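You operate a simulated robot arm through the tools that you are given. There is no shell and no other tool.

You run a simulated robot arm. Do the job below in one go: nothing can be reset, and whatever is moved stays where it is left.

## Task
Press the brown frame shut and square in the frame press.
Fine: wind both red knobs back, run the beam up, lock it; all three needles end in their green.

Only the result counts: the job must be done as asked and must still hold three seconds after the hand-in. Knocking over, shifting, dropping, spilling or breaking anything else fails it.

## Robot
A 7-joint arm with a two-finger parallel gripper, fixed in place. Base frame: the origin is on the floor under the middle of its stand, x ahead of it, y to its left, z up. Readings come in cm, rad, newtons and seconds.
It reaches about 92.6 cm from its shoulder. Its first joint turns from -2.897 to 2.897 rad. Payload 1.57 kg.
The TCP is the grasp point between the finger pads, 3 cm short of the fingertips. In the tool frame z runs along the fingers and y along their closing line. Largest opening 8 cm; finger width 1.7, thickness 1.2; the body of the gripper, 4 by 8.2 cm, starts 8 cm behind the TCP.
Orientation is that of the tool frame in the base frame, as [roll, pitch, yaw] about the fixed x, y, z axes, in that order (R = Rz(yaw) Ry(pitch) Rx(roll)). With the fingers straight down and closing along the base's y, the tool's x points along the base's -x, its y along +y and its z along -z.

## Interface
- The arm moves only by the tool send_rows. Its argument "rows" is a list that holds one entry, the list of rows, each a list of 7 numbers: the turn, a rotation vector about the tool's x, y, z in units of 4 degrees (1.0 is 4 degrees), then the shift along the tool's x, y, z in units of 20 mm (1.0 is 20 mm), then the gripper command, from -1 (shut) to 1 (fully open), values between in proportion. In form: [[[rx, ry, rz, tx, ty, tz, jaw], ...]]. A call has 1 to 20 rows; each row shifts and turns the commanded pose from where the row before left it, along the tool's axes as they then stand. A call with a number of a shift or a turn outside -1 to 1 is refused whole. A row lasts 0.2 s, in which the tool goes at most 5 cm and 0.15 rad; a call with a longer step from one row to the next is refused whole, and so is a gripper value outside its range. Where a pose cannot be reached the arm comes as near as it can. A force on the tool above 90 N (or 10 N above the force at the start of the call, whichever is more), or a blocked arm, ends the call early, and 0.2 s more pass. Each finger travels about 7.2 cm/s and halts on what it meets, pressing with about 25 N; the grip force reading is that of the motor and also rises with nothing between the fingers. The clock runs only during rows and for 0.2 s after the last one: add rows that do not move to give the fingers time. The reply holds the time, the measured pose of the TCP, the force on the tool along the base axes, the opening and the grip force, in the units named above and with some noise, with the torque about the TCP (base axes, N m) and any sound that the robot's microphone picked up.
- Cameras (640 x 400 px; columns grow to the right, rows downward): "scene" is fixed at [3.93, 65.22, 148.66]; the picture's right is [-0.78, -0.63, 0.00], its down [-0.29, 0.36, -0.89] and it looks along [0.56, -0.69, -0.46] (base axes); focal length 354 px, centre (320, 200). "wrist" rides on the gripper at [7.2, -0.7, -12.2] in the tool frame; the picture's right is [0.09, 1.00, 0.00], its down [-0.84, 0.08, -0.54] and it looks along [-0.54, 0.05, 0.84] (tool axes); focal length 238 px, centre (320, 200). There is no depth. A picture from a camera that has moved, and an enlarged one, comes with that camera's place and axes in the base frame and with its lens. The place of the scene camera against the robot may be out by one fixed shift of up to 1.8 cm in any direction.
- snapshot(camera): a new picture of that camera. The clock stands still meanwhile.
- lift_body(by): slides the trunk up (or, below 0, down) by that many cm; the arm rides with it, the base frame stays. It gives what a move gives, with no picture.
- enlarge(camera, box): a new picture of the part [left, top, right, bottom] of that camera's present view, enlarged. The clock stands still meanwhile.
- job_done(): hands the job in; it is judged then, once.

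Nothing tells you positions but the pictures and the camera data. Unless the task says otherwise, let go and move clear before handing in.

The tools are called after ">>>" as name(argument=value, ...) on one line, values as JSON. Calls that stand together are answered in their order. send_rows: Moves the arm, as the interface text tells. Its arguments: {"type":"object","properties":{"rows":{"type":"array"}},"required":["rows"]} The other tools are called the same way: lift_body (by) moves the trunk up or down; snapshot (camera) takes a picture; enlarge (camera, box) takes an enlarged picture of a part of a camera's view; job_done () hands the job in.

At the start:

```text
time: 0.0
tool_pos: [47.57, 6.7, 131.6]
ee_rot: [-3.138, 0.0, -3.142]
ft_force: [1.1, -0.3, -0.2]
torque: [0.01, -0.01, -0.05]
grip_width: 7.99
gripper_force: 0.0
trunk travel left (down, up): [-42.5, 5.5]
```

scene: 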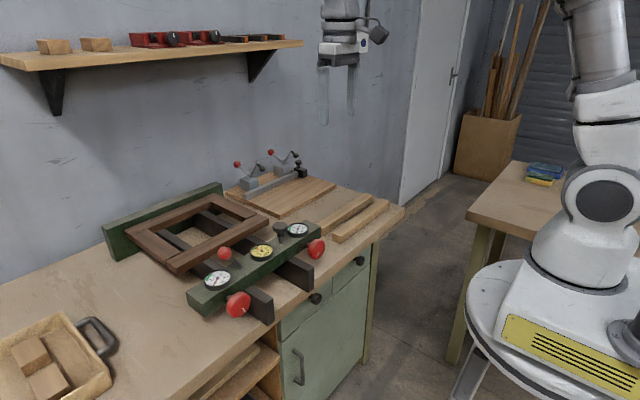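
wrist: 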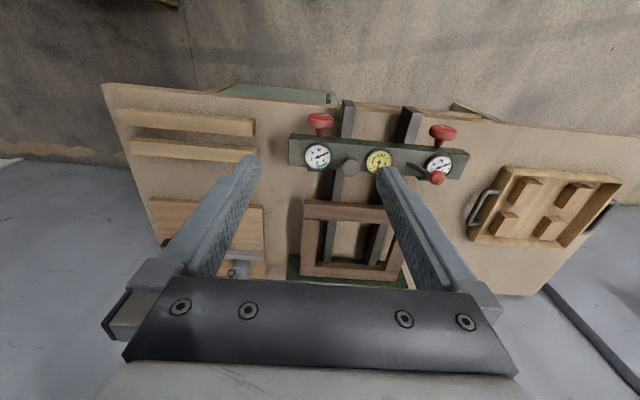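

I see a frame press on the workbench: a green back rail, a brown frame, a green movable beam with three gauges, two red knobs on the front, a red-knobbed lever and a dark knob on the beam. I'll look closer before moving anything.

>>> enlarge(camera="scene", box=[90, 170, 350, 330])

>>> enlarge(camera="wrist", box=[270, 80, 490, 220])

>>> enlarge(camera="scene", box=[180, 210, 340, 330])

```text
2.46 times, centred on (220, 250) of scene
camera zoom: at [3.93, 65.22, 148.66], right [-0.78, -0.63, 0.0], down [-0.29, 0.36, -0.89], along [0.56, -0.69, -0.46], focal length 871 px, centre (566, 77)
```

zoom: 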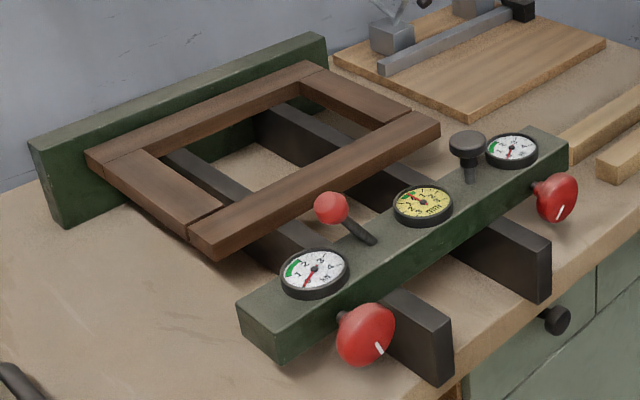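

```text
2.86 times, centred on (380, 150) of wrist
camera zoom: at [40.49, 6.18, 143.73], right [-0.09, 1.0, 0.0], down [0.84, 0.08, 0.54], along [0.54, 0.05, -0.84], focal length 681 px, centre (149, 343)
```

zoom: 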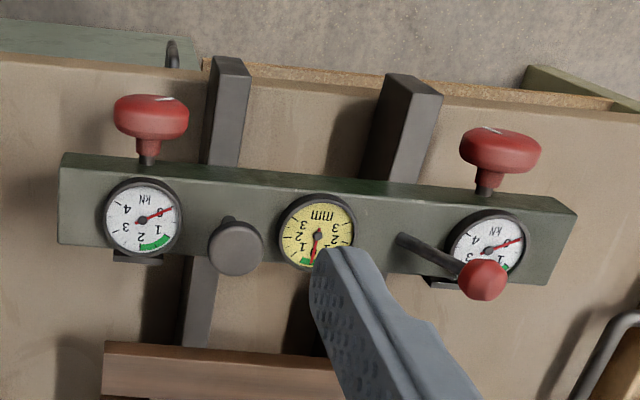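

```text
3.33 times, centred on (260, 270) of scene
camera zoom: at [3.93, 65.22, 148.66], right [-0.78, -0.63, 0.0], down [-0.29, 0.36, -0.89], along [0.56, -0.69, -0.46], focal length 1179 px, centre (520, -33)
```

zoom: 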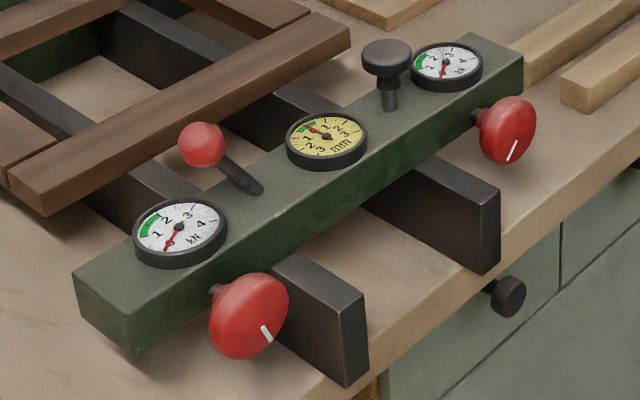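

The knobs appear to sit at about (52.5, 32.5, 95) and (52.3, 7.2, 96), with their axes pointing toward the robot. I'll tilt the tool toward horizontal, well above the bench, to get a better view.

>>> send_rows(rows=[[[0, -1, 0, 0, 0, -0.5, 1], [0, -1, 0, 0, 0, -0.5, 1], [0, -1, 0, 0, 0, -0.5, 1], [0, -1, 0, 0, 0, 0, 1], [0, -1, 0, 0, 0, 0, 1], [0, -1, 0, 0, 0, 0, 1], [0, -1, 0, 0, 0, 0, 1], [0, -1, 0, 0, 0, 0, 1], [0, -1, 0, 0, 0, 0, 1], [0, -1, 0, 0, 0, 0, 1]]])

>>> snapshot(camera="wrist")

>>> snapshot(camera="scene")

```text
time: 2.2
tool_pos: [47.39, 6.69, 134.72]
ee_rot: [-3.138, 0.698, -3.138]
ft_force: [0.8, 0.2, 0.5]
torque: [0.0, 0.04, -0.03]
grip_width: 7.99
gripper_force: 0.1
trunk travel left (down, up): [-42.5, 5.5]
```

```text
taken
camera wrist: at [34.12, 6.15, 139.22], right [-0.07, 1.0, -0.06], down [0.29, 0.08, 0.95], along [0.95, 0.05, -0.3], focal length 238 px, centre (320, 200)
```

wrist: 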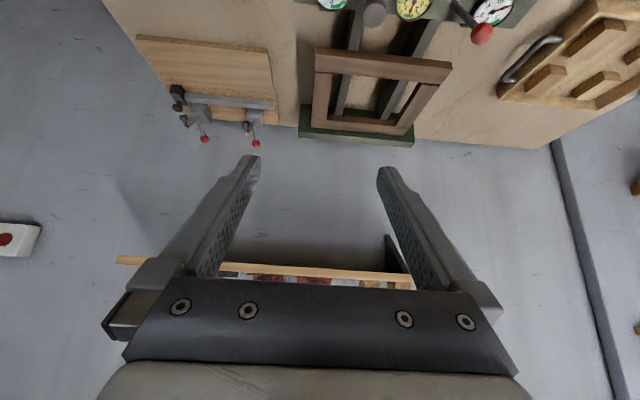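

```text
taken
```

scene: 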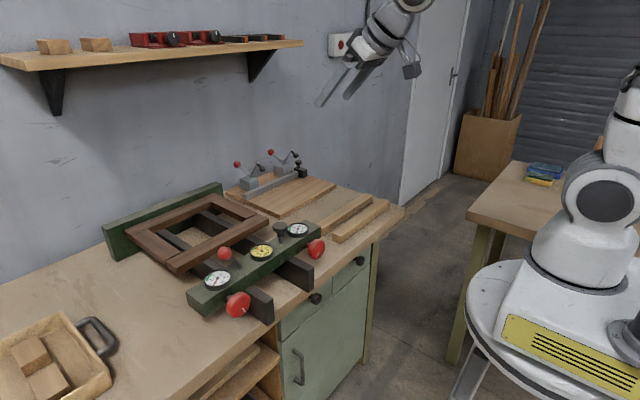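

The wrist camera ends up under the hand in this attitude. I'll roll the tool half a turn about its own axis so the camera rides above it and can watch the gauges.

>>> send_rows(rows=[[[0, 0, -1, 0, 0, -0.5, 1], [0, 0, -1, 0, 0, -0.5, 1], [0, 0, -1, 0, 0, -0.5, 1], [0, 0, -1, 0, 0, -0.5, 1], [0, 0, -1, 0, 0, 0, 1], [0, 0, -1, 0, 0, 0, 1], [0, 0, -1, 0, 0, 0, 1], [0, 0, -1, 0, 0, 0, 1], [0, 0, -1, 0, 0, 0, 1], [0, 0, -1, 0, 0, 0, 1], [0, 0, -1, 0, 0, 0, 1], [0, 0, -1, 0, 0, 0, 1], [0, 0, -1, 0, 0, 0, 1], [0, 0, -1, 0, 0, 0, 1], [0, 0, -1, 0, 0, 0, 1], [0, 0, -1, 0, 0, 0, 1], [0, 0, -1, 0, 0, 0, 1], [0, 0, -1, 0, 0, 0, 1], [0, 0, -1, 0, 0, 0, 1], [0, 0, -1, 0, 0, 0, 1]]])

>>> send_rows(rows=[[[0, 0, -1, 0, 0, 0, 1], [0, 0, -1, 0, 0, 0, 1], [0, 0, -1, 0, 0, 0, 1], [0, 0, -1, 0, 0, 0, 1], [0, 0, -1, 0, 0, 0, 1], [0, 0, -1, 0, 0, 0, 1], [0, 0, -1, 0, 0, 0, 1], [0, 0, -1, 0, 0, 0, 1], [0, 0, -1, 0, 0, 0, 1], [0, 0, -1, 0, 0, 0, 1], [0, 0, -1, 0, 0, 0, 1], [0, 0, -1, 0, 0, 0, 1], [0, 0, -1, 0, 0, 0, 1], [0, 0, -1, 0, 0, 0, 1], [0, 0, -1, 0, 0, 0, 1], [0, 0, -1, 0, 0, 0, 1], [0, 0, -1, 0, 0, 0, 1], [0, 0, -1, 0, 0, 0, 1], [0, 0, -1, 0, 0, 0, 1], [0, 0, -1, 0, 0, 0, 1]]])

>>> send_rows(rows=[[[0, 0, -1, 0, 0, 0, 1], [0, 0, -1, 0, 0, 0, 1], [0, 0, -1, 0, 0, 0, 1], [0, 0, -1, 0, 0, 0, 1], [0, 0, -1, 0, 0, 0, 1]]])

>>> snapshot(camera="wrist")

>>> snapshot(camera="scene")

```text
time: 6.4
tool_pos: [44.85, 6.63, 137.59]
ee_rot: [-2.451, 0.108, -1.702]
ft_force: [-0.5, -0.7, 0.1]
torque: [-0.01, 0.0, 0.01]
grip_width: 8.03
gripper_force: 0.2
trunk travel left (down, up): [-42.5, 5.5]
```

```text
time: 10.6
tool_pos: [44.87, 6.75, 137.61]
ee_rot: [-2.868, -0.648, -0.44]
ft_force: [0.2, 0.0, 0.0]
torque: [0.01, 0.02, 0.0]
grip_width: 7.99
gripper_force: 0.2
trunk travel left (down, up): [-42.5, 5.5]
```

```text
time: 11.8
tool_pos: [44.72, 6.7, 137.61]
ee_rot: [3.136, -0.698, 0.005]
ft_force: [-0.3, 1.0, -0.1]
torque: [-0.01, -0.01, -0.01]
grip_width: 7.99
gripper_force: 0.1
trunk travel left (down, up): [-42.5, 5.5]
```

```text
taken
camera wrist: at [42.51, 7.52, 151.54], right [0.07, -1.0, 0.06], down [-0.99, -0.08, -0.12], along [0.13, -0.05, -0.99], focal length 238 px, centre (320, 200)
```

wrist: 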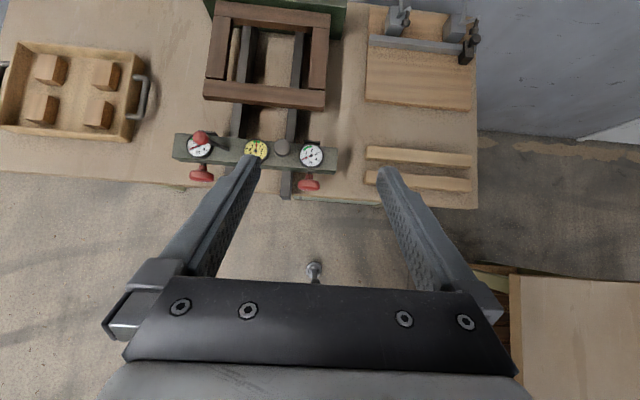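

```text
taken
```

scene: 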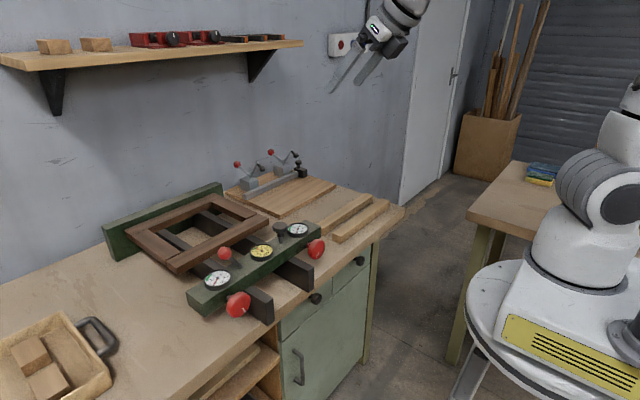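

Now the wrist camera looks straight down on the press. I'll enlarge it to read the gauges and the mechanism.

>>> enlarge(camera="wrist", box=[160, 100, 360, 225])

>>> enlarge(camera="wrist", box=[170, 0, 350, 112])

>>> enlarge(camera="wrist", box=[170, 120, 260, 176])

>>> enlarge(camera="wrist", box=[240, 130, 340, 192])

```text
3.20 times, centred on (260, 162) of wrist
camera zoom: at [42.51, 7.52, 151.54], right [0.07, -1.0, 0.06], down [-0.99, -0.08, -0.12], along [0.13, -0.05, -0.99], focal length 763 px, centre (512, 320)
```

zoom: 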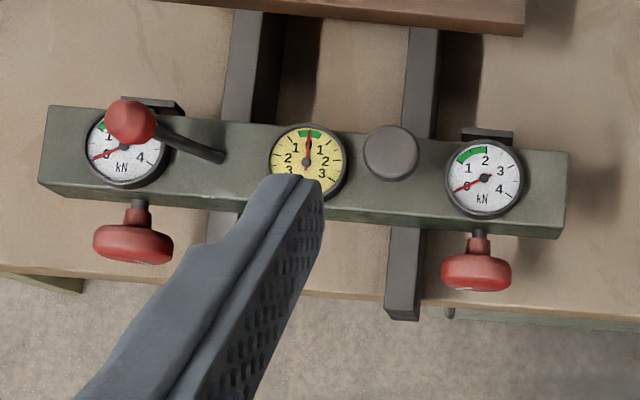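

```text
3.56 times, centred on (260, 56) of wrist
camera zoom: at [42.51, 7.52, 151.54], right [0.07, -1.0, 0.06], down [-0.99, -0.08, -0.12], along [0.13, -0.05, -0.99], focal length 848 px, centre (533, 712)
```

zoom: 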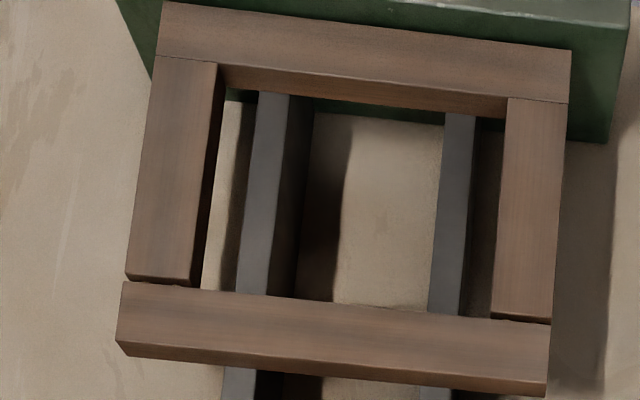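

```text
7.11 times, centred on (215, 148) of wrist
camera zoom: at [42.51, 7.52, 151.54], right [0.07, -1.0, 0.06], down [-0.99, -0.08, -0.12], along [0.13, -0.05, -0.99], focal length 1695 px, centre (1067, 570)
```

zoom: 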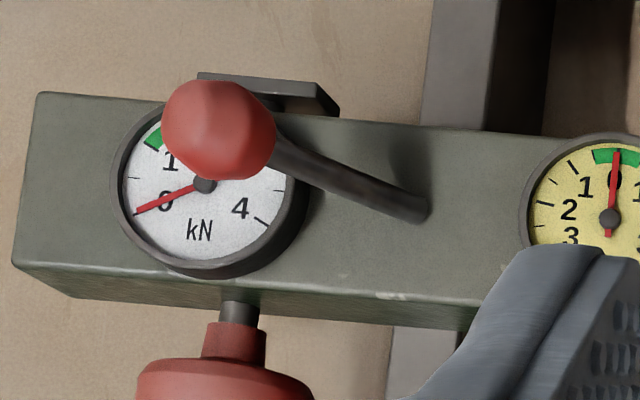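

```text
6.40 times, centred on (290, 161) of wrist
camera zoom: at [42.51, 7.52, 151.54], right [0.07, -1.0, 0.06], down [-0.99, -0.08, -0.12], along [0.13, -0.05, -0.99], focal length 1525 px, centre (512, 450)
```

zoom: 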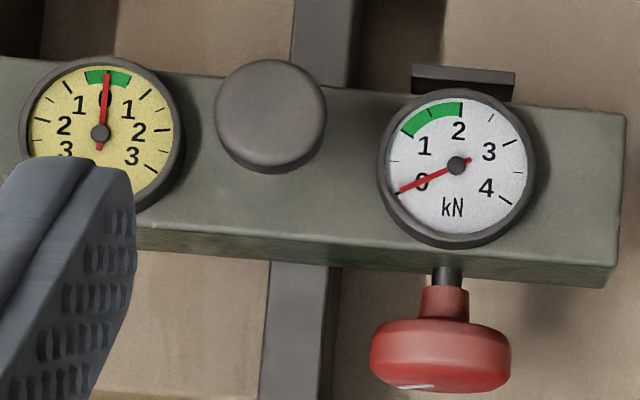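

All gauges read zero. The kN dials have green at about 1.2–2.1, and the mm dial (skew) has green around 0. The frame's front bar stands off its side bars. I'll level the tool and come down to the knobs' height from the robot side for a closer look.

>>> send_rows(rows=[[[0, 1, 0, 0, 0, -0.4, 1], [0, 1, 0, 0, 0, -0.4, 1], [0, 1, 0, 0, 0, -0.4, 1], [0, 1, 0, 0, 0, -0.4, 1], [0, 1, 0, 0, 0, -0.4, 1], [0, 1, 0, 0, 0, -0.4, 1], [0, 1, 0, 0, 0, 0, 1], [0, 1, 0, 0, 0, 0, 1], [0, 1, 0, 0, 0, 0, 1], [0, 1, 0, 0, 0, 0, 1], [0, 1, 0, 0, 0, 0, 1], [0, 1, 0, 0, 0, 0, 1], [0, 0.5, 0, 0, 0, 0, 1]]])

>>> lift_body(by=-20)

>>> snapshot(camera="wrist")

>>> snapshot(camera="scene")

```text
time: 14.0
tool_pos: [38.17, -3.74, 147.89]
ee_rot: [-1.902, -1.278, -1.343]
ft_force: [0.3, 0.8, -0.1]
torque: [-0.05, -0.02, -0.08]
grip_width: 8.0
gripper_force: 0.1
out of reach, approached as far as the arm can: row 8, 9
trunk travel left (down, up): [-42.5, 5.5]
stopped in row 10: the arm was blocked; the commanded pose is now the measured one
```

```text
time: 16.1
tool_pos: [38.22, -3.93, 127.93]
ee_rot: [-1.898, -1.277, -1.347]
ft_force: [0.3, -0.4, 0.2]
torque: [0.03, 0.0, 0.01]
grip_width: 8.01
gripper_force: 0.0
trunk travel left (down, up): [-22.5, 25.5]
```

```text
taken
camera wrist: at [26.64, -4.14, 136.11], right [-0.11, -0.98, -0.18], down [-0.6, 0.21, -0.77], along [0.79, 0.03, -0.61], focal length 238 px, centre (320, 200)
```

wrist: 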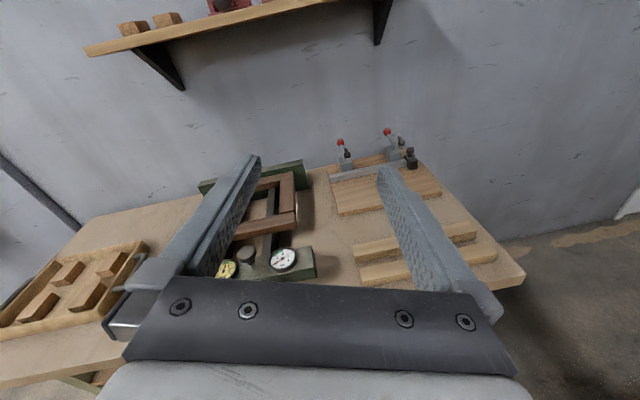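

```text
taken
```

scene: 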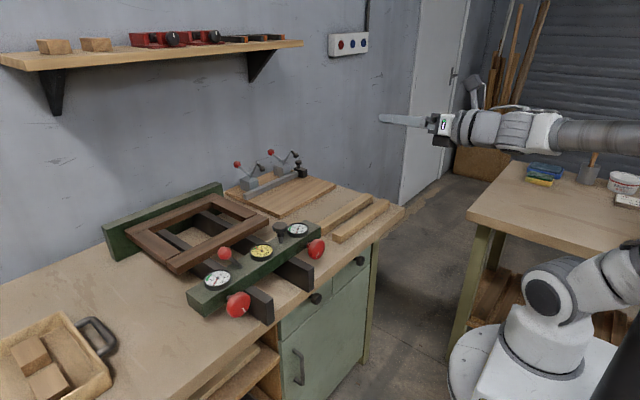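

The arm ran against a joint limit while levelling and swung its elbow out to the -y side, but the tool is nearly horizontal now. I'll lower the trunk further, since everything is clear of the bench, and then finish levelling.

>>> lift_body(by=-20)

>>> send_rows(rows=[[[0.29, 0.23, -0.81, 0, 0, 0, 1], [0.29, 0.23, -0.81, 0, 0, 0, 1], [0.29, 0.23, -0.81, 0, 0, 0, 1], [0.29, 0.23, -0.81, 0, 0, 0, 1], [0.29, 0.23, -0.81, 0, 0, 0, 1]]])

>>> snapshot(camera="wrist")

>>> snapshot(camera="scene")

```text
time: 18.3
tool_pos: [38.19, -4.09, 107.91]
ee_rot: [-1.9, -1.277, -1.347]
ft_force: [-0.3, 0.8, -0.3]
torque: [0.01, 0.01, 0.03]
grip_width: 7.99
gripper_force: 0.1
trunk travel left (down, up): [-2.5, 45.5]
```

```text
time: 19.5
tool_pos: [38.0, 0.85, 108.75]
ee_rot: [-0.838, -1.549, -2.179]
ft_force: [0.7, -0.1, 0.2]
torque: [-0.03, 0.01, 0.0]
grip_width: 7.99
gripper_force: 0.0
trunk travel left (down, up): [-2.5, 45.5]
stopped in row 5: the arm was blocked; the commanded pose is now the measured one
```

```text
taken
camera wrist: at [25.76, 0.07, 115.71], right [0.12, -0.99, 0.08], down [-0.52, -0.13, -0.85], along [0.85, 0.06, -0.53], focal length 238 px, centre (320, 200)
```

wrist: 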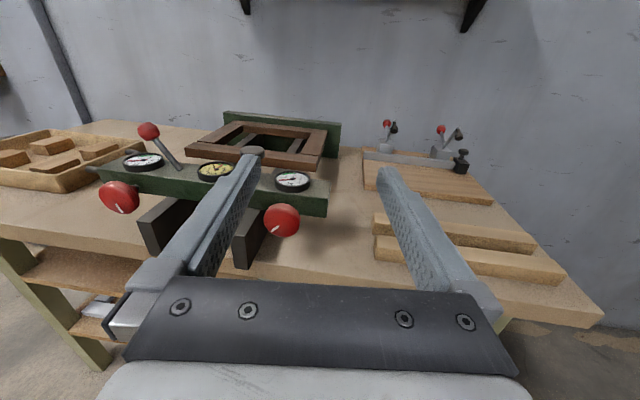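

```text
taken
```

scene: 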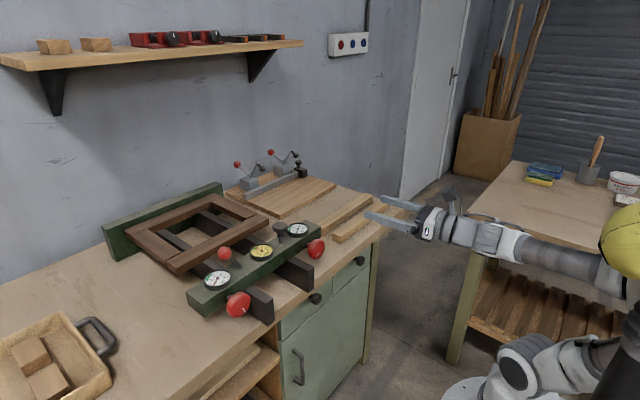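

The tool is now nearly level, rolled with the camera on top. I'll study the press from here.

>>> enlarge(camera="wrist", box=[80, 100, 360, 275])

>>> enlarge(camera="wrist", box=[220, 140, 350, 275])

>>> enlarge(camera="wrist", box=[80, 110, 220, 260])

```text
2.29 times, centred on (220, 188) of wrist
camera zoom: at [25.76, 0.07, 115.71], right [0.12, -0.99, 0.08], down [-0.52, -0.13, -0.85], along [0.85, 0.06, -0.53], focal length 545 px, centre (549, 229)
```

zoom: 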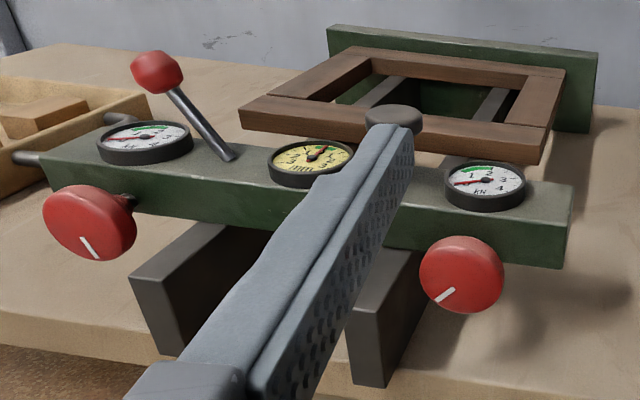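

```text
2.96 times, centred on (285, 208) of wrist
camera zoom: at [25.76, 0.07, 115.71], right [0.12, -0.99, 0.08], down [-0.52, -0.13, -0.85], along [0.85, 0.06, -0.53], focal length 706 px, centre (424, 178)
```

zoom: 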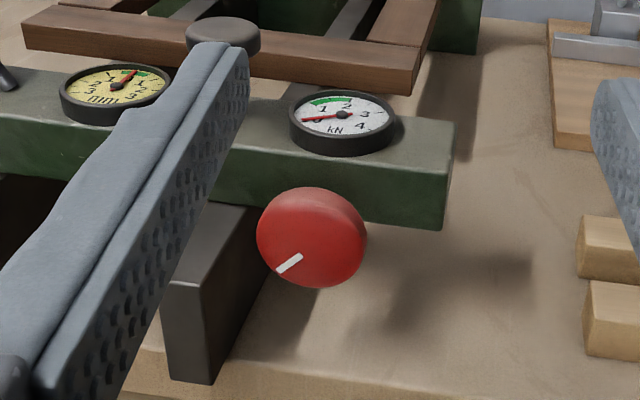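

```text
2.67 times, centred on (150, 185) of wrist
camera zoom: at [25.76, 0.07, 115.71], right [0.12, -0.99, 0.08], down [-0.52, -0.13, -0.85], along [0.85, 0.06, -0.53], focal length 636 px, centre (773, 240)
```

zoom: 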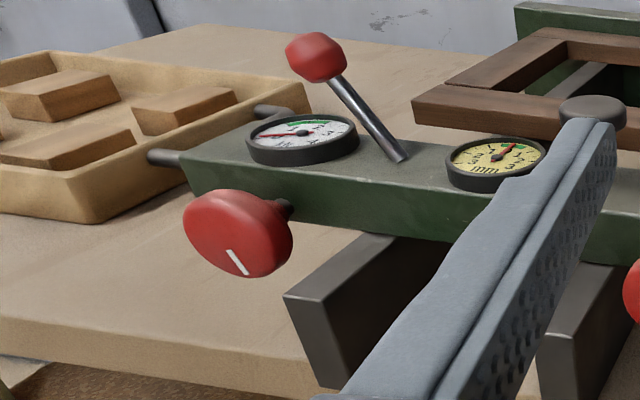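

The beam sits on two rails. From the views, the knob centres come out at about (53.5, 7.5, 94.1) and (53.6, 33.5, 93.9), rail tops at z≈92, and the beam's front face at x≈57.2. I'll straighten the tool and move to stand just in front of the near (-y) knob.

>>> send_rows(rows=[[[-0.9, 0, 0, 0, 0, 0, 0.65], [-0.9, 0.2, 0, 0, 0, 0, 0.65], [0, 0, 0, -0.5, 0, 0.3, 0.65], [0, 0, 0, -0.5, 0, 0.3, 0.65], [0, 0, 0, -0.5, 0, 0.3, 0.65], [0, 0, 0, -0.5, 0, 0.3, 0.65]]])

>>> snapshot(camera="scene")

```text
time: 20.2
tool_pos: [36.93, -5.2, 109.91]
ee_rot: [-1.167, -1.398, -2.047]
ft_force: [0.3, 0.5, -1.3]
torque: [0.03, 0.0, 0.01]
grip_width: 6.61
gripper_force: 0.1
trunk travel left (down, up): [-2.5, 45.5]
stopped in row 3: the arm was blocked; the commanded pose is now the measured one
```

```text
taken
```

scene: 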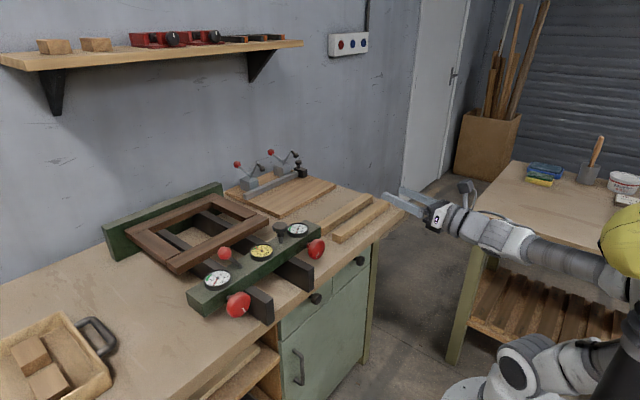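

The arm keeps getting blocked in this posture, most likely because the last wrist joint is near its end stop. I'll roll the tool back about its own axis to give that joint room; a round knob can be gripped at any roll.

>>> send_rows(rows=[[[0, 0, 1, 0, 0, 0, 0.65], [0, 0, 1, 0, 0, 0, 0.65], [0, 0, 1, 0, 0, 0, 0.65], [0, 0, 1, 0, 0, 0, 0.65], [0, 0, 1, 0, 0, 0, 0.65], [0, 0, 1, 0, 0, 0, 0.65], [0, 0, 1, 0, 0, 0, 0.65], [0, 0, 1, 0, 0, 0, 0.65], [0, 0, 1, 0, 0, 0, 0.65], [0, 0, 1, 0, 0, 0, 0.65], [0, 0, 1, 0, 0, 0, 0.65], [0, 0, 1, 0, 0, 0, 0.65], [0, 0, 1, 0, 0, 0, 0.65], [0, 0, 1, 0, 0, 0, 0.65], [0, 0, 1, 0, 0, 0, 0.65]]])

>>> snapshot(camera="scene")

```text
time: 23.4
tool_pos: [36.91, -5.03, 110.01]
ee_rot: [-1.497, -0.364, -1.674]
ft_force: [-0.4, 0.3, 0.8]
torque: [0.0, 0.02, -0.02]
grip_width: 6.6
gripper_force: 0.1
trunk travel left (down, up): [-2.5, 45.5]
```

```text
taken
```

scene: 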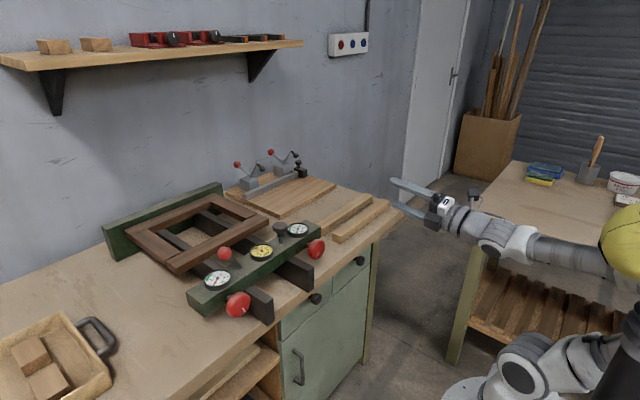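

That freed the arm. Next I'll align the tool with the knob axis and travel to a point in front of the -y knob.

>>> send_rows(rows=[[[-0.26, -0.69, 0, 0, 0, 0, 0.65], [-0.26, -0.69, 0, 0, 0, 0, 0.65], [0, 0, 0, -0.728, 0.433, 0.379, 0.65], [0, 0, 0, -0.728, 0.433, 0.379, 0.65], [0, 0, 0, -0.728, 0.433, 0.379, 0.65], [0, 0, 0, -0.728, 0.433, 0.379, 0.65], [0, 0, 0, -0.728, 0.433, 0.379, 0.65], [0, 0, 0, -0.728, 0.433, 0.379, 0.65], [0, 0, 0, -0.728, 0.433, 0.379, 0.65], [0, 0, 0, -0.728, 0.433, 0.379, 0.65], [0, 0, 0, -0.728, 0.433, 0.379, 0.65], [0, 0, 0, -0.728, 0.433, 0.379, 0.65]]])

>>> snapshot(camera="scene")

>>> snapshot(camera="wrist")

```text
time: 25.4
tool_pos: [42.24, 10.0, 103.94]
ee_rot: [-1.542, -0.378, -1.394]
ft_force: [-0.1, 1.2, 1.1]
torque: [0.06, -0.01, -0.04]
grip_width: 6.57
gripper_force: 0.1
out of reach, approached as far as the arm can: row 5, 6, 7, 8, 9
trunk travel left (down, up): [-2.5, 45.5]
stopped in row 9: the arm was blocked; the commanded pose is now the measured one
```

```text
taken
```

scene: 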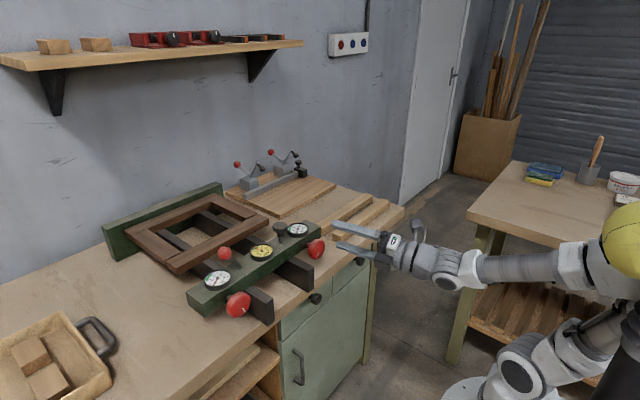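

```text
taken
camera wrist: at [31.3, 1.54, 106.86], right [0.11, -0.44, -0.89], down [-0.66, 0.64, -0.4], along [0.74, 0.63, -0.22], focal length 238 px, centre (320, 200)
```

wrist: 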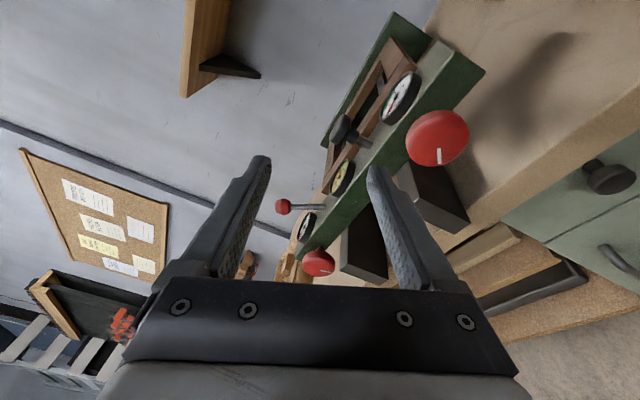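

I need to understand what the yellow object next to the elbow is, since it may be what blocks the arm.

>>> enlarge(camera="scene", box=[400, 180, 640, 400])

```text
1.82 times, centred on (520, 290) of scene
camera zoom: at [3.93, 65.22, 148.66], right [-0.78, -0.63, 0.0], down [-0.29, 0.36, -0.89], along [0.56, -0.69, -0.46], focal length 643 px, centre (-44, 36)
```

zoom: 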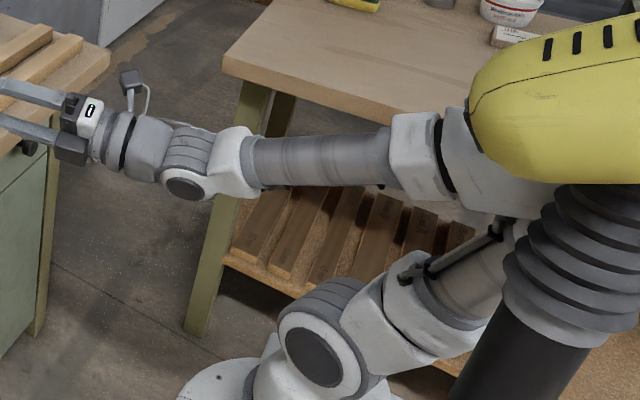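

>>> enlarge(camera="scene", box=[600, 0, 640, 400])

>>> enlarge(camera="wrist", box=[0, 200, 20, 400])

```text
1.00 times, centred on (620, 200) of scene (not enlarged: the box is as wide or as high as the picture)
camera zoom: at [3.93, 65.22, 148.66], right [-0.78, -0.63, 0.0], down [-0.29, 0.36, -0.89], along [0.56, -0.69, -0.46], focal length 354 px, centre (20, 200)
```

zoom: 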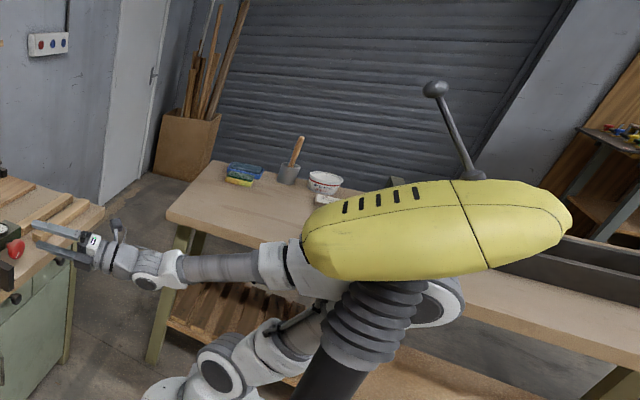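

```text
2.00 times, centred on (10, 300) of wrist
camera zoom: at [31.3, 1.54, 106.86], right [0.11, -0.44, -0.89], down [-0.66, 0.64, -0.4], along [0.74, 0.63, -0.22], focal length 477 px, centre (940, 0)
```

zoom: 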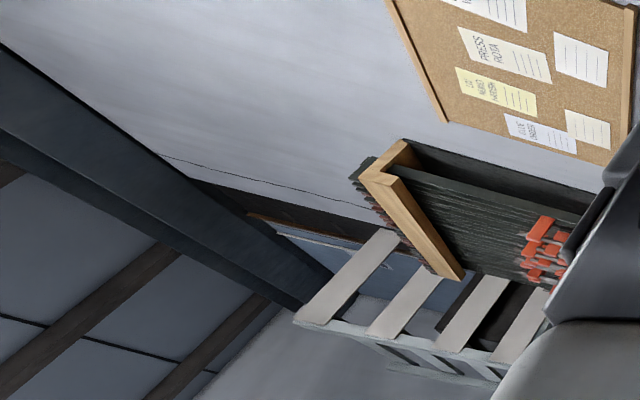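

The yellow shell is the robot's own trunk head on a column right behind the arm. The elbow had folded back against it because I was working too close in. I'll move the hand forward and to the right at a safe height, so the elbow comes forward, and then level the tool again.

>>> send_rows(rows=[[[0, 0, 0, 0.685, 0.193, 0.377, 0.65], [0, 0, 0, 0.685, 0.193, 0.377, 0.65], [0, 0, 0, 0.685, 0.193, 0.377, 0.65], [0, 0, 0, 0.685, 0.193, 0.377, 0.65], [0, 0, 0, 0.685, 0.193, 0.377, 0.65], [0, 0, 0, 0.685, 0.193, 0.377, 0.65], [0, 0, 0, 0.685, 0.193, 0.377, 0.65], [0, 0, 0, 0.685, 0.193, 0.377, 0.65], [0, 0, 0, 0.685, 0.193, 0.377, 0.65], [0, 0, 0, 0.685, 0.193, 0.377, 0.65], [0, 0, 0, 0.685, 0.193, 0.377, 0.65], [0, 0, 0, 0.685, 0.193, 0.377, 0.65], [-0.45, 0.78, 0, 0, 0, 0, 0.65], [-0.45, 0.78, 0, 0, 0, 0, 0.65], [-0.45, 0.78, 0, 0, 0, 0, 0.65]]])

>>> enlarge(camera="scene", box=[500, 0, 540, 400])

```text
time: 28.6
tool_pos: [54.17, -5.07, 105.92]
ee_rot: [-1.574, -0.378, -1.572]
ft_force: [0.0, -0.6, -0.3]
torque: [-0.01, -0.01, 0.0]
grip_width: 6.59
gripper_force: 0.0
trunk travel left (down, up): [-2.5, 45.5]
```

```text
1.00 times, centred on (520, 200) of scene (not enlarged: the box is as wide or as high as the picture)
camera zoom: at [3.93, 65.22, 148.66], right [-0.78, -0.63, 0.0], down [-0.29, 0.36, -0.89], along [0.56, -0.69, -0.46], focal length 354 px, centre (120, 200)
```

zoom: 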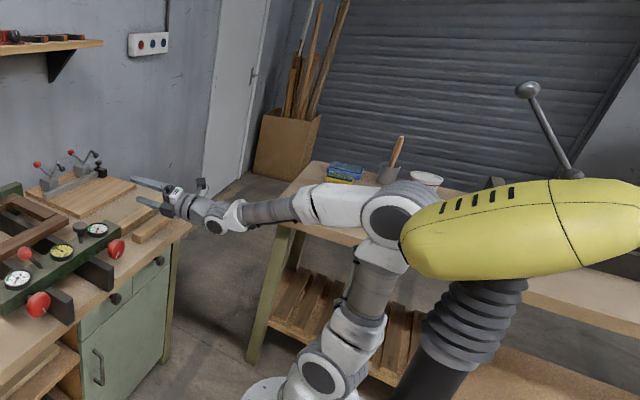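

The arm is now in a comfortable posture with the tool exactly level. I'll roll it here in free space so the fingers close horizontally, which lets me come down over the knob from above.

>>> send_rows(rows=[[[0, 0, -1, 0, 0, 0, 0.65], [0, 0, -1, 0, 0, 0, 0.65], [0, 0, -1, 0, 0, 0, 0.65], [0, 0, -1, 0, 0, 0, 0.65], [0, 0, -1, 0, 0, 0, 0.65], [0, 0, -1, 0, 0, 0, 0.65], [0, 0, -1, 0, 0, 0, 0.65], [0, 0, -1, 0, 0, 0, 0.65], [0, 0, -1, 0, 0, 0, 0.65], [0, 0, -1, 0, 0, 0, 0.65], [0, 0, -1, 0, 0, 0, 0.65], [0, 0, -1, 0, 0, 0, 0.65], [0, 0, -1, 0, 0, 0, 0.65], [0, 0, -1, 0, 0, 0, 0.65], [0, 0, -1, 0, 0, 0, 0.65], [0, 0, -1, 0, 0, 0, 0.65], [0, 0, -1, 0, 0, 0, 0.65]]])

>>> enlarge(camera="scene", box=[500, 0, 540, 400])

>>> snapshot(camera="wrist")

```text
time: 32.2
tool_pos: [54.13, -5.22, 105.84]
ee_rot: [-2.086, -1.563, -1.054]
ft_force: [-0.1, -0.3, 0.3]
torque: [0.0, -0.01, 0.02]
grip_width: 6.59
gripper_force: 0.1
trunk travel left (down, up): [-2.5, 45.5]
```

```text
1.00 times, centred on (520, 200) of scene (not enlarged: the box is as wide or as high as the picture)
camera zoom: at [3.93, 65.22, 148.66], right [-0.78, -0.63, 0.0], down [-0.29, 0.36, -0.89], along [0.56, -0.69, -0.46], focal length 354 px, centre (120, 200)
```

zoom: 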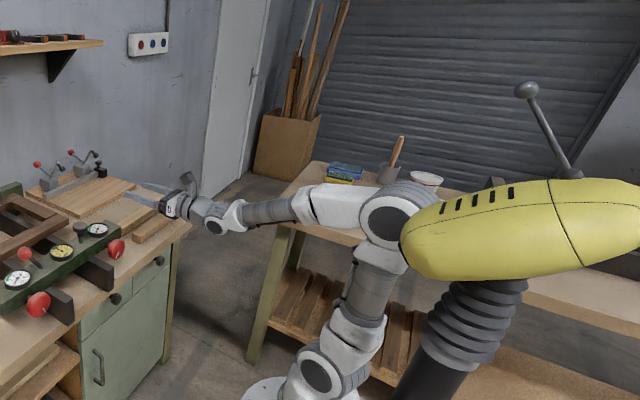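

```text
taken
camera wrist: at [42.01, -4.41, 112.99], right [0.0, -1.0, 0.09], down [-0.55, -0.07, -0.84], along [0.84, -0.05, -0.54], focal length 238 px, centre (320, 200)
```

wrist: 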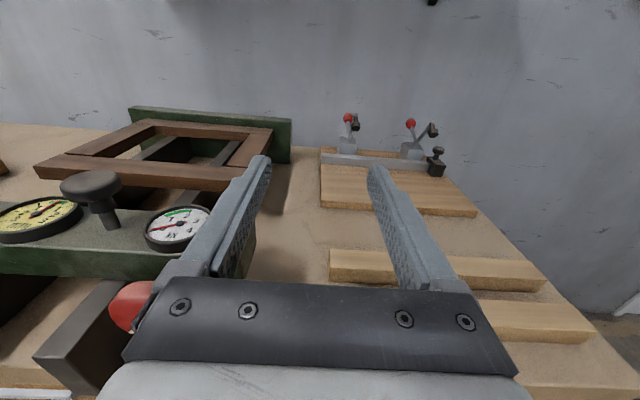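

Working well. I'll shift over so the fingers straddle the -y knob's position, still 12 cm above it, and check the alignment in the picture.

>>> send_rows(rows=[[[0, 0, 0, 0, -0.7, -0.06, 0.65], [0, 0, 0, 0, -0.7, -0.06, 0.65], [0, 0, 0, 0, -0.7, -0.06, 0.65], [0, 0, 0, 0, -0.7, -0.06, 0.65], [0, 0, 0, 0, -0.7, -0.06, 0.65], [0, 0, 0, 0, -0.7, -0.06, 0.65], [0, 0, 0, 0, -0.7, -0.06, 0.65], [0, 0, 0, 0, -0.7, -0.06, 0.65], [0, 0, 0, 0, -0.7, -0.06, 0.65], [0, 0, 0, 0, 0, 0, 0.65]]])

>>> snapshot(camera="wrist")

>>> snapshot(camera="scene")

```text
time: 34.1
tool_pos: [55.06, 3.93, 101.42]
ee_rot: [-2.221, -1.404, -0.923]
ft_force: [0.2, 0.8, -0.2]
torque: [-0.02, 0.01, -0.04]
grip_width: 6.58
gripper_force: 0.0
trunk travel left (down, up): [-2.5, 45.5]
stopped in row 9: the arm was blocked; the commanded pose is now the measured one
```

```text
taken
camera wrist: at [43.66, 3.73, 109.73], right [0.0, -1.0, -0.04], down [-0.62, 0.03, -0.78], along [0.78, 0.03, -0.62], focal length 238 px, centre (320, 200)
```

wrist: 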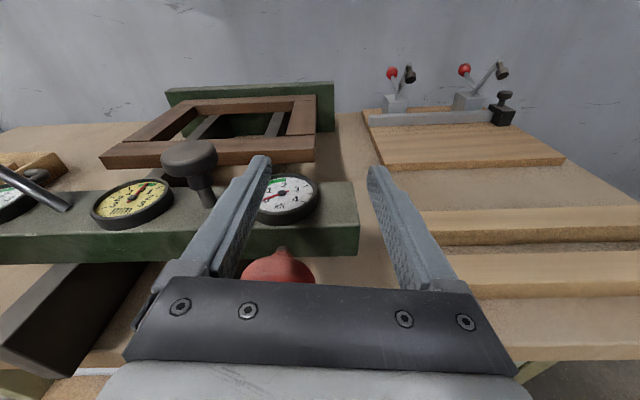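

```text
taken
```

scene: 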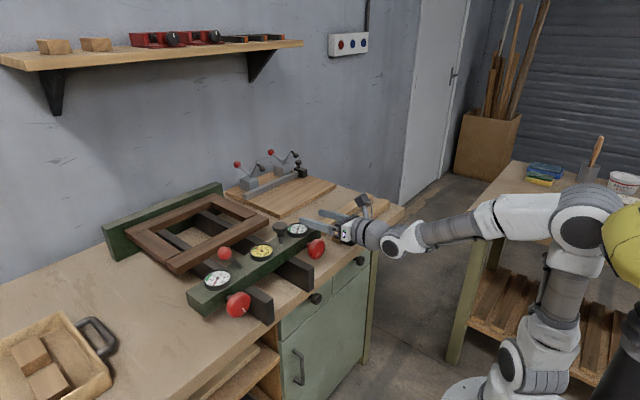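

The level attitude runs into a wrist-joint limit here, and the hand sagged close to the gauge without touching it. I'll back off up and away, and use a 45° downward tilt instead: the rim can still be gripped and the hand swung rigidly about the knob's axis.

>>> send_rows(rows=[[[0, 0, 0, 0.8, 0, -0.6, 0.65], [0, 0, 0, 0.8, 0, -0.6, 0.65], [0, 0, 0, 0.8, 0, -0.4, 0.65], [0, 0, 0, 0.8, 0, -0.4, 0.65], [0, -1, 0, 0, 0, 0, 0.65], [0, -1, 0, 0, 0, 0, 0.65], [0, -1, 0, 0, 0, 0, 0.65], [0, -1, 0, 0, 0, 0, 0.65], [0, -1, 0, 0, 0, 0, 0.65], [0, -1, 0, 0, 0, 0, 0.65], [0, -1, 0, 0, 0, 0, 0.65], [0, -1, 0, 0, 0, 0, 0.65], [0, -1, 0, 0, 0, 0, 0.65], [0, -1, 0, 0, 0, 0, 0.65]]])

>>> enlarge(camera="scene", box=[450, 0, 490, 400])

>>> snapshot(camera="wrist")

```text
time: 34.9
tool_pos: [54.69, 1.37, 100.04]
ee_rot: [-2.29, -1.248, -0.852]
ft_force: [-0.1, -0.1, -0.3]
torque: [-0.02, -0.03, 0.01]
grip_width: 6.6
gripper_force: 0.0
trunk travel left (down, up): [-2.5, 45.5]
stopped in row 3: the arm was blocked; the commanded pose is now the measured one
```

```text
1.00 times, centred on (470, 200) of scene (not enlarged: the box is as wide or as high as the picture)
camera zoom: at [3.93, 65.22, 148.66], right [-0.78, -0.63, 0.0], down [-0.29, 0.36, -0.89], along [0.56, -0.69, -0.46], focal length 354 px, centre (170, 200)
```

zoom: 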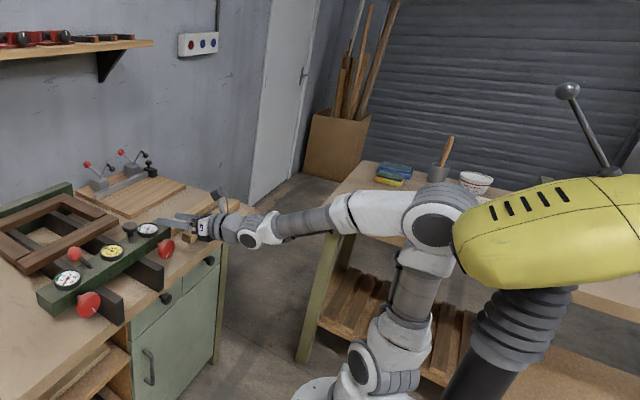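

```text
taken
camera wrist: at [44.32, 0.22, 109.49], right [-0.01, -0.99, -0.15], down [-0.71, 0.11, -0.7], along [0.71, 0.1, -0.7], focal length 238 px, centre (320, 200)
```

wrist: 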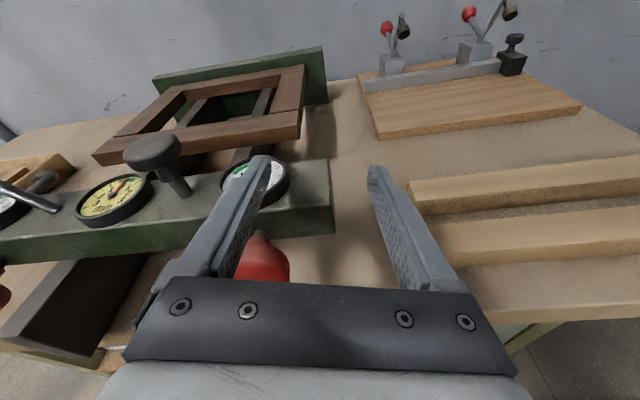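

The elbow is touching the front of the trunk head when leaned back, so I need the trunk higher and the tool steeper. I'll raise the trunk (rigid motion, straight up away from the press), then pitch the tool down.

>>> lift_body(by=30)

>>> send_rows(rows=[[[0, -1, 0, 0, 0, 0, 0.65], [0, -1, 0, 0, 0, 0, 0.65], [0, -1, 0, 0, 0, 0, 0.65], [0, -1, 0, 0, 0, 0, 0.65], [0, -1, 0, 0, 0, 0, 0.65], [0, -1, 0, 0, 0, 0, 0.65], [0, -1, 0, 0, 0, 0, 0.65], [0, -1, 0, 0, 0, 0, 0.65], [0, -1, 0, 0, 0, 0, 0.65], [0, -1, 0, 0, 0, 0, 0.65], [0, -1, 0, 0, 0, 0, 0.65]]])

>>> enlarge(camera="scene", box=[450, 0, 490, 400])

```text
time: 37.9
tool_pos: [54.73, 1.33, 129.88]
ee_rot: [-2.293, -1.247, -0.854]
ft_force: [-0.6, -0.6, 0.0]
torque: [0.02, -0.02, 0.0]
grip_width: 6.57
gripper_force: 0.1
trunk travel left (down, up): [-32.5, 15.5]
```

```text
time: 40.2
tool_pos: [54.92, 2.88, 130.84]
ee_rot: [-2.75, -0.807, -0.249]
ft_force: [0.2, 1.0, -0.8]
torque: [0.01, -0.02, 0.02]
grip_width: 6.61
gripper_force: 0.0
out of reach, approached as far as the arm can: row 4, 6, 8
trunk travel left (down, up): [-32.5, 15.5]
```

```text
1.00 times, centred on (470, 200) of scene (not enlarged: the box is as wide or as high as the picture)
camera zoom: at [3.93, 65.22, 148.66], right [-0.78, -0.63, 0.0], down [-0.29, 0.36, -0.89], along [0.56, -0.69, -0.46], focal length 354 px, centre (170, 200)
```

zoom: 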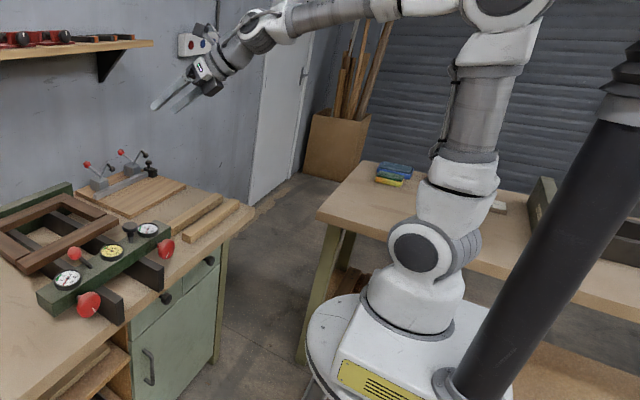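

Free again, with good clearance to the column. I'll set the tool at 60° down, square to the press, 14 cm above where it will work at the -y knob; then I can test the swing about the knob's axis in free air before lowering the trunk.

>>> send_rows(rows=[[[-0.563, -0.757, -0.332, 0, 0, 0, 0.5], [-0.563, -0.757, -0.332, 0, 0, 0, 0.5], [-0.563, -0.757, -0.332, 0, 0, 0, 0.5], [-0.563, -0.757, -0.332, 0, 0, 0, 0.5], [-0.563, -0.757, -0.332, 0, 0, 0, 0.5], [-0.563, -0.757, -0.332, 0, 0, 0, 0.5]]])

>>> send_rows(rows=[[[0, 0, 0, -0.523, -0.192, 0.747, 0.5], [0, 0, 0, -0.523, -0.192, 0.747, 0.5], [0, 0, 0, -0.523, -0.192, 0.747, 0.5], [0, 0, 0, -0.523, -0.192, 0.747, 0.5], [0, 0, 0, -0.523, -0.192, 0.747, 0.5], [0, 0, 0, -0.523, -0.192, 0.747, 0.5], [0, 0, 0, -0.523, -0.192, 0.747, 0.5], [0, 0, 0, -0.523, -0.192, 0.747, 0.5], [0, 0, 0, -0.523, -0.192, 0.747, 0.5], [0, 0, 0, -0.523, -0.192, 0.747, 0.5]]])

>>> enlarge(camera="scene", box=[450, 0, 490, 400])

>>> snapshot(camera="wrist")

```text
time: 41.6
tool_pos: [55.07, 2.81, 130.07]
ee_rot: [-2.973, -0.636, -0.095]
ft_force: [0.4, -0.4, -0.2]
torque: [0.0, 0.01, 0.02]
grip_width: 6.0
gripper_force: 0.1
out of reach, approached as far as the arm can: row 2, 3, 4, 5
trunk travel left (down, up): [-32.5, 15.5]
```

```text
time: 43.9
tool_pos: [55.57, 8.89, 112.38]
ee_rot: [-2.971, -0.636, -0.095]
ft_force: [0.3, -0.1, -0.8]
torque: [0.03, 0.0, -0.01]
grip_width: 5.99
gripper_force: 0.2
trunk travel left (down, up): [-32.5, 15.5]
```

```text
1.00 times, centred on (470, 200) of scene (not enlarged: the box is as wide or as high as the picture)
camera zoom: at [3.93, 65.22, 148.66], right [-0.78, -0.63, 0.0], down [-0.29, 0.36, -0.89], along [0.56, -0.69, -0.46], focal length 354 px, centre (170, 200)
```

zoom: 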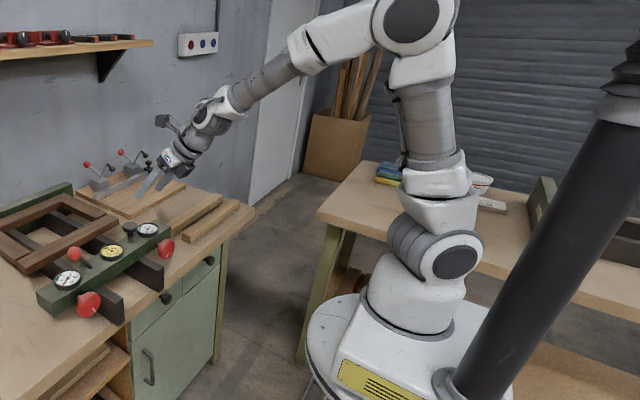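

```text
taken
camera wrist: at [53.92, 7.88, 126.37], right [0.08, -0.99, -0.08], down [-0.99, -0.07, -0.08], along [0.07, 0.09, -0.99], focal length 238 px, centre (320, 200)
```

wrist: 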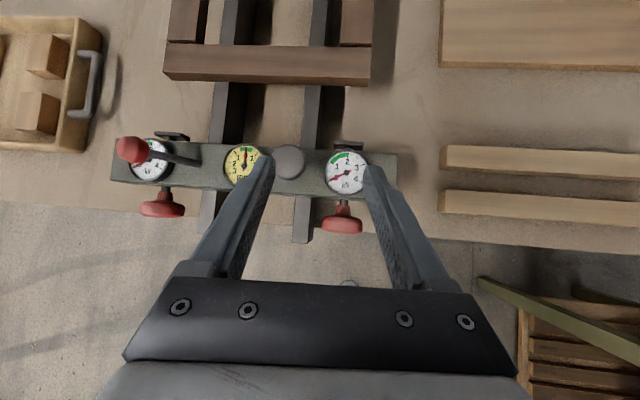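

Posture is good now, with the elbow well away from the column. I'll finish squaring the tool and go to the test position.

>>> send_rows(rows=[[[-0.563, -0.563, -0.33, 0, 0, 0, 0.5], [-0.563, -0.563, -0.33, 0, 0, 0, 0.5], [-0.563, -0.563, -0.33, 0, 0, 0, 0.5], [0, 0, 0, -0.49, 0.174, 0.205, 0.5], [0, 0, 0, -0.49, 0.174, 0.205, 0.5], [0, 0, 0, -0.49, 0.174, 0.205, 0.5], [0, 0, 0, -0.49, 0.174, 0.205, 0.5]]])

>>> snapshot(camera="wrist")

```text
time: 45.5
tool_pos: [52.96, 7.66, 109.2]
ee_rot: [3.139, -0.523, 0.0]
ft_force: [-1.1, 0.0, -0.2]
torque: [-0.01, -0.01, 0.02]
grip_width: 5.99
gripper_force: 0.0
trunk travel left (down, up): [-32.5, 15.5]
```

```text
taken
camera wrist: at [53.06, 8.37, 123.19], right [0.08, -1.0, 0.05], down [-1.0, -0.08, 0.05], along [-0.05, -0.05, -1.0], focal length 238 px, centre (320, 200)
```

wrist: 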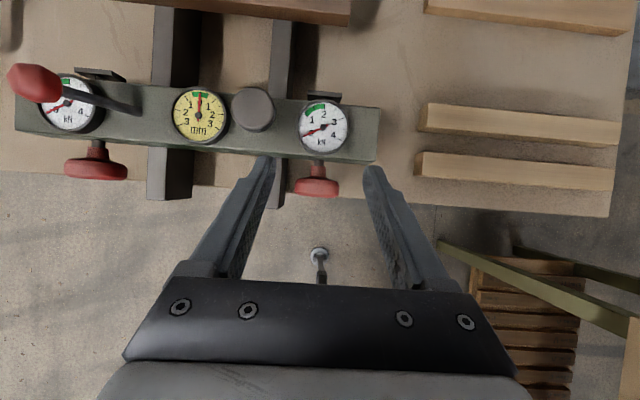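

The fingers straddle the -y knob's line exactly. Now I'll test the swing about the knob's axis in free air, first counter-clockwise as seen from the robot.

>>> send_rows(rows=[[[-0.996, 0, -0.575, 0, -0.035, 0, 0.5], [-0.996, 0, -0.575, 0, -0.035, 0, 0.5], [-0.996, 0, -0.575, 0, -0.035, 0, 0.5], [-0.996, 0, -0.575, 0, -0.035, 0, 0.5], [-0.996, 0, -0.575, 0, -0.035, 0, 0.5], [-0.996, 0, -0.575, 0, -0.035, 0, 0.5], [-0.996, 0, -0.575, 0, -0.035, 0, 0.5], [-0.996, 0, -0.575, 0, -0.035, 0, 0.5], [-0.996, 0, -0.575, 0, -0.035, 0, 0.5], [-0.996, 0, -0.575, 0, -0.035, 0, 0.5], [-0.996, 0, -0.575, 0, -0.035, 0, 0.5], [-0.996, 0, -0.575, 0, -0.035, 0, 0.5], [-0.996, 0, -0.575, 0, -0.035, 0, 0.5], [-0.996, 0, -0.575, 0, -0.035, 0, 0.5], [-0.996, 0, -0.575, 0, -0.035, 0, 0.5]]])

>>> enlarge(camera="scene", box=[450, 0, 490, 400])

```text
time: 48.6
tool_pos: [52.93, 8.46, 108.59]
ee_rot: [1.89, -0.181, 0.496]
ft_force: [-0.5, 0.0, -0.3]
torque: [0.02, 0.03, 0.02]
grip_width: 6.0
gripper_force: 0.0
trunk travel left (down, up): [-32.5, 15.5]
```

```text
1.00 times, centred on (470, 200) of scene (not enlarged: the box is as wide or as high as the picture)
camera zoom: at [3.93, 65.22, 148.66], right [-0.78, -0.63, 0.0], down [-0.29, 0.36, -0.89], along [0.56, -0.69, -0.46], focal length 354 px, centre (170, 200)
```

zoom: 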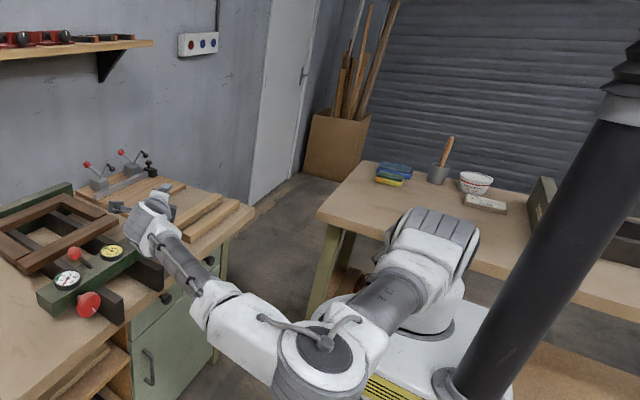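

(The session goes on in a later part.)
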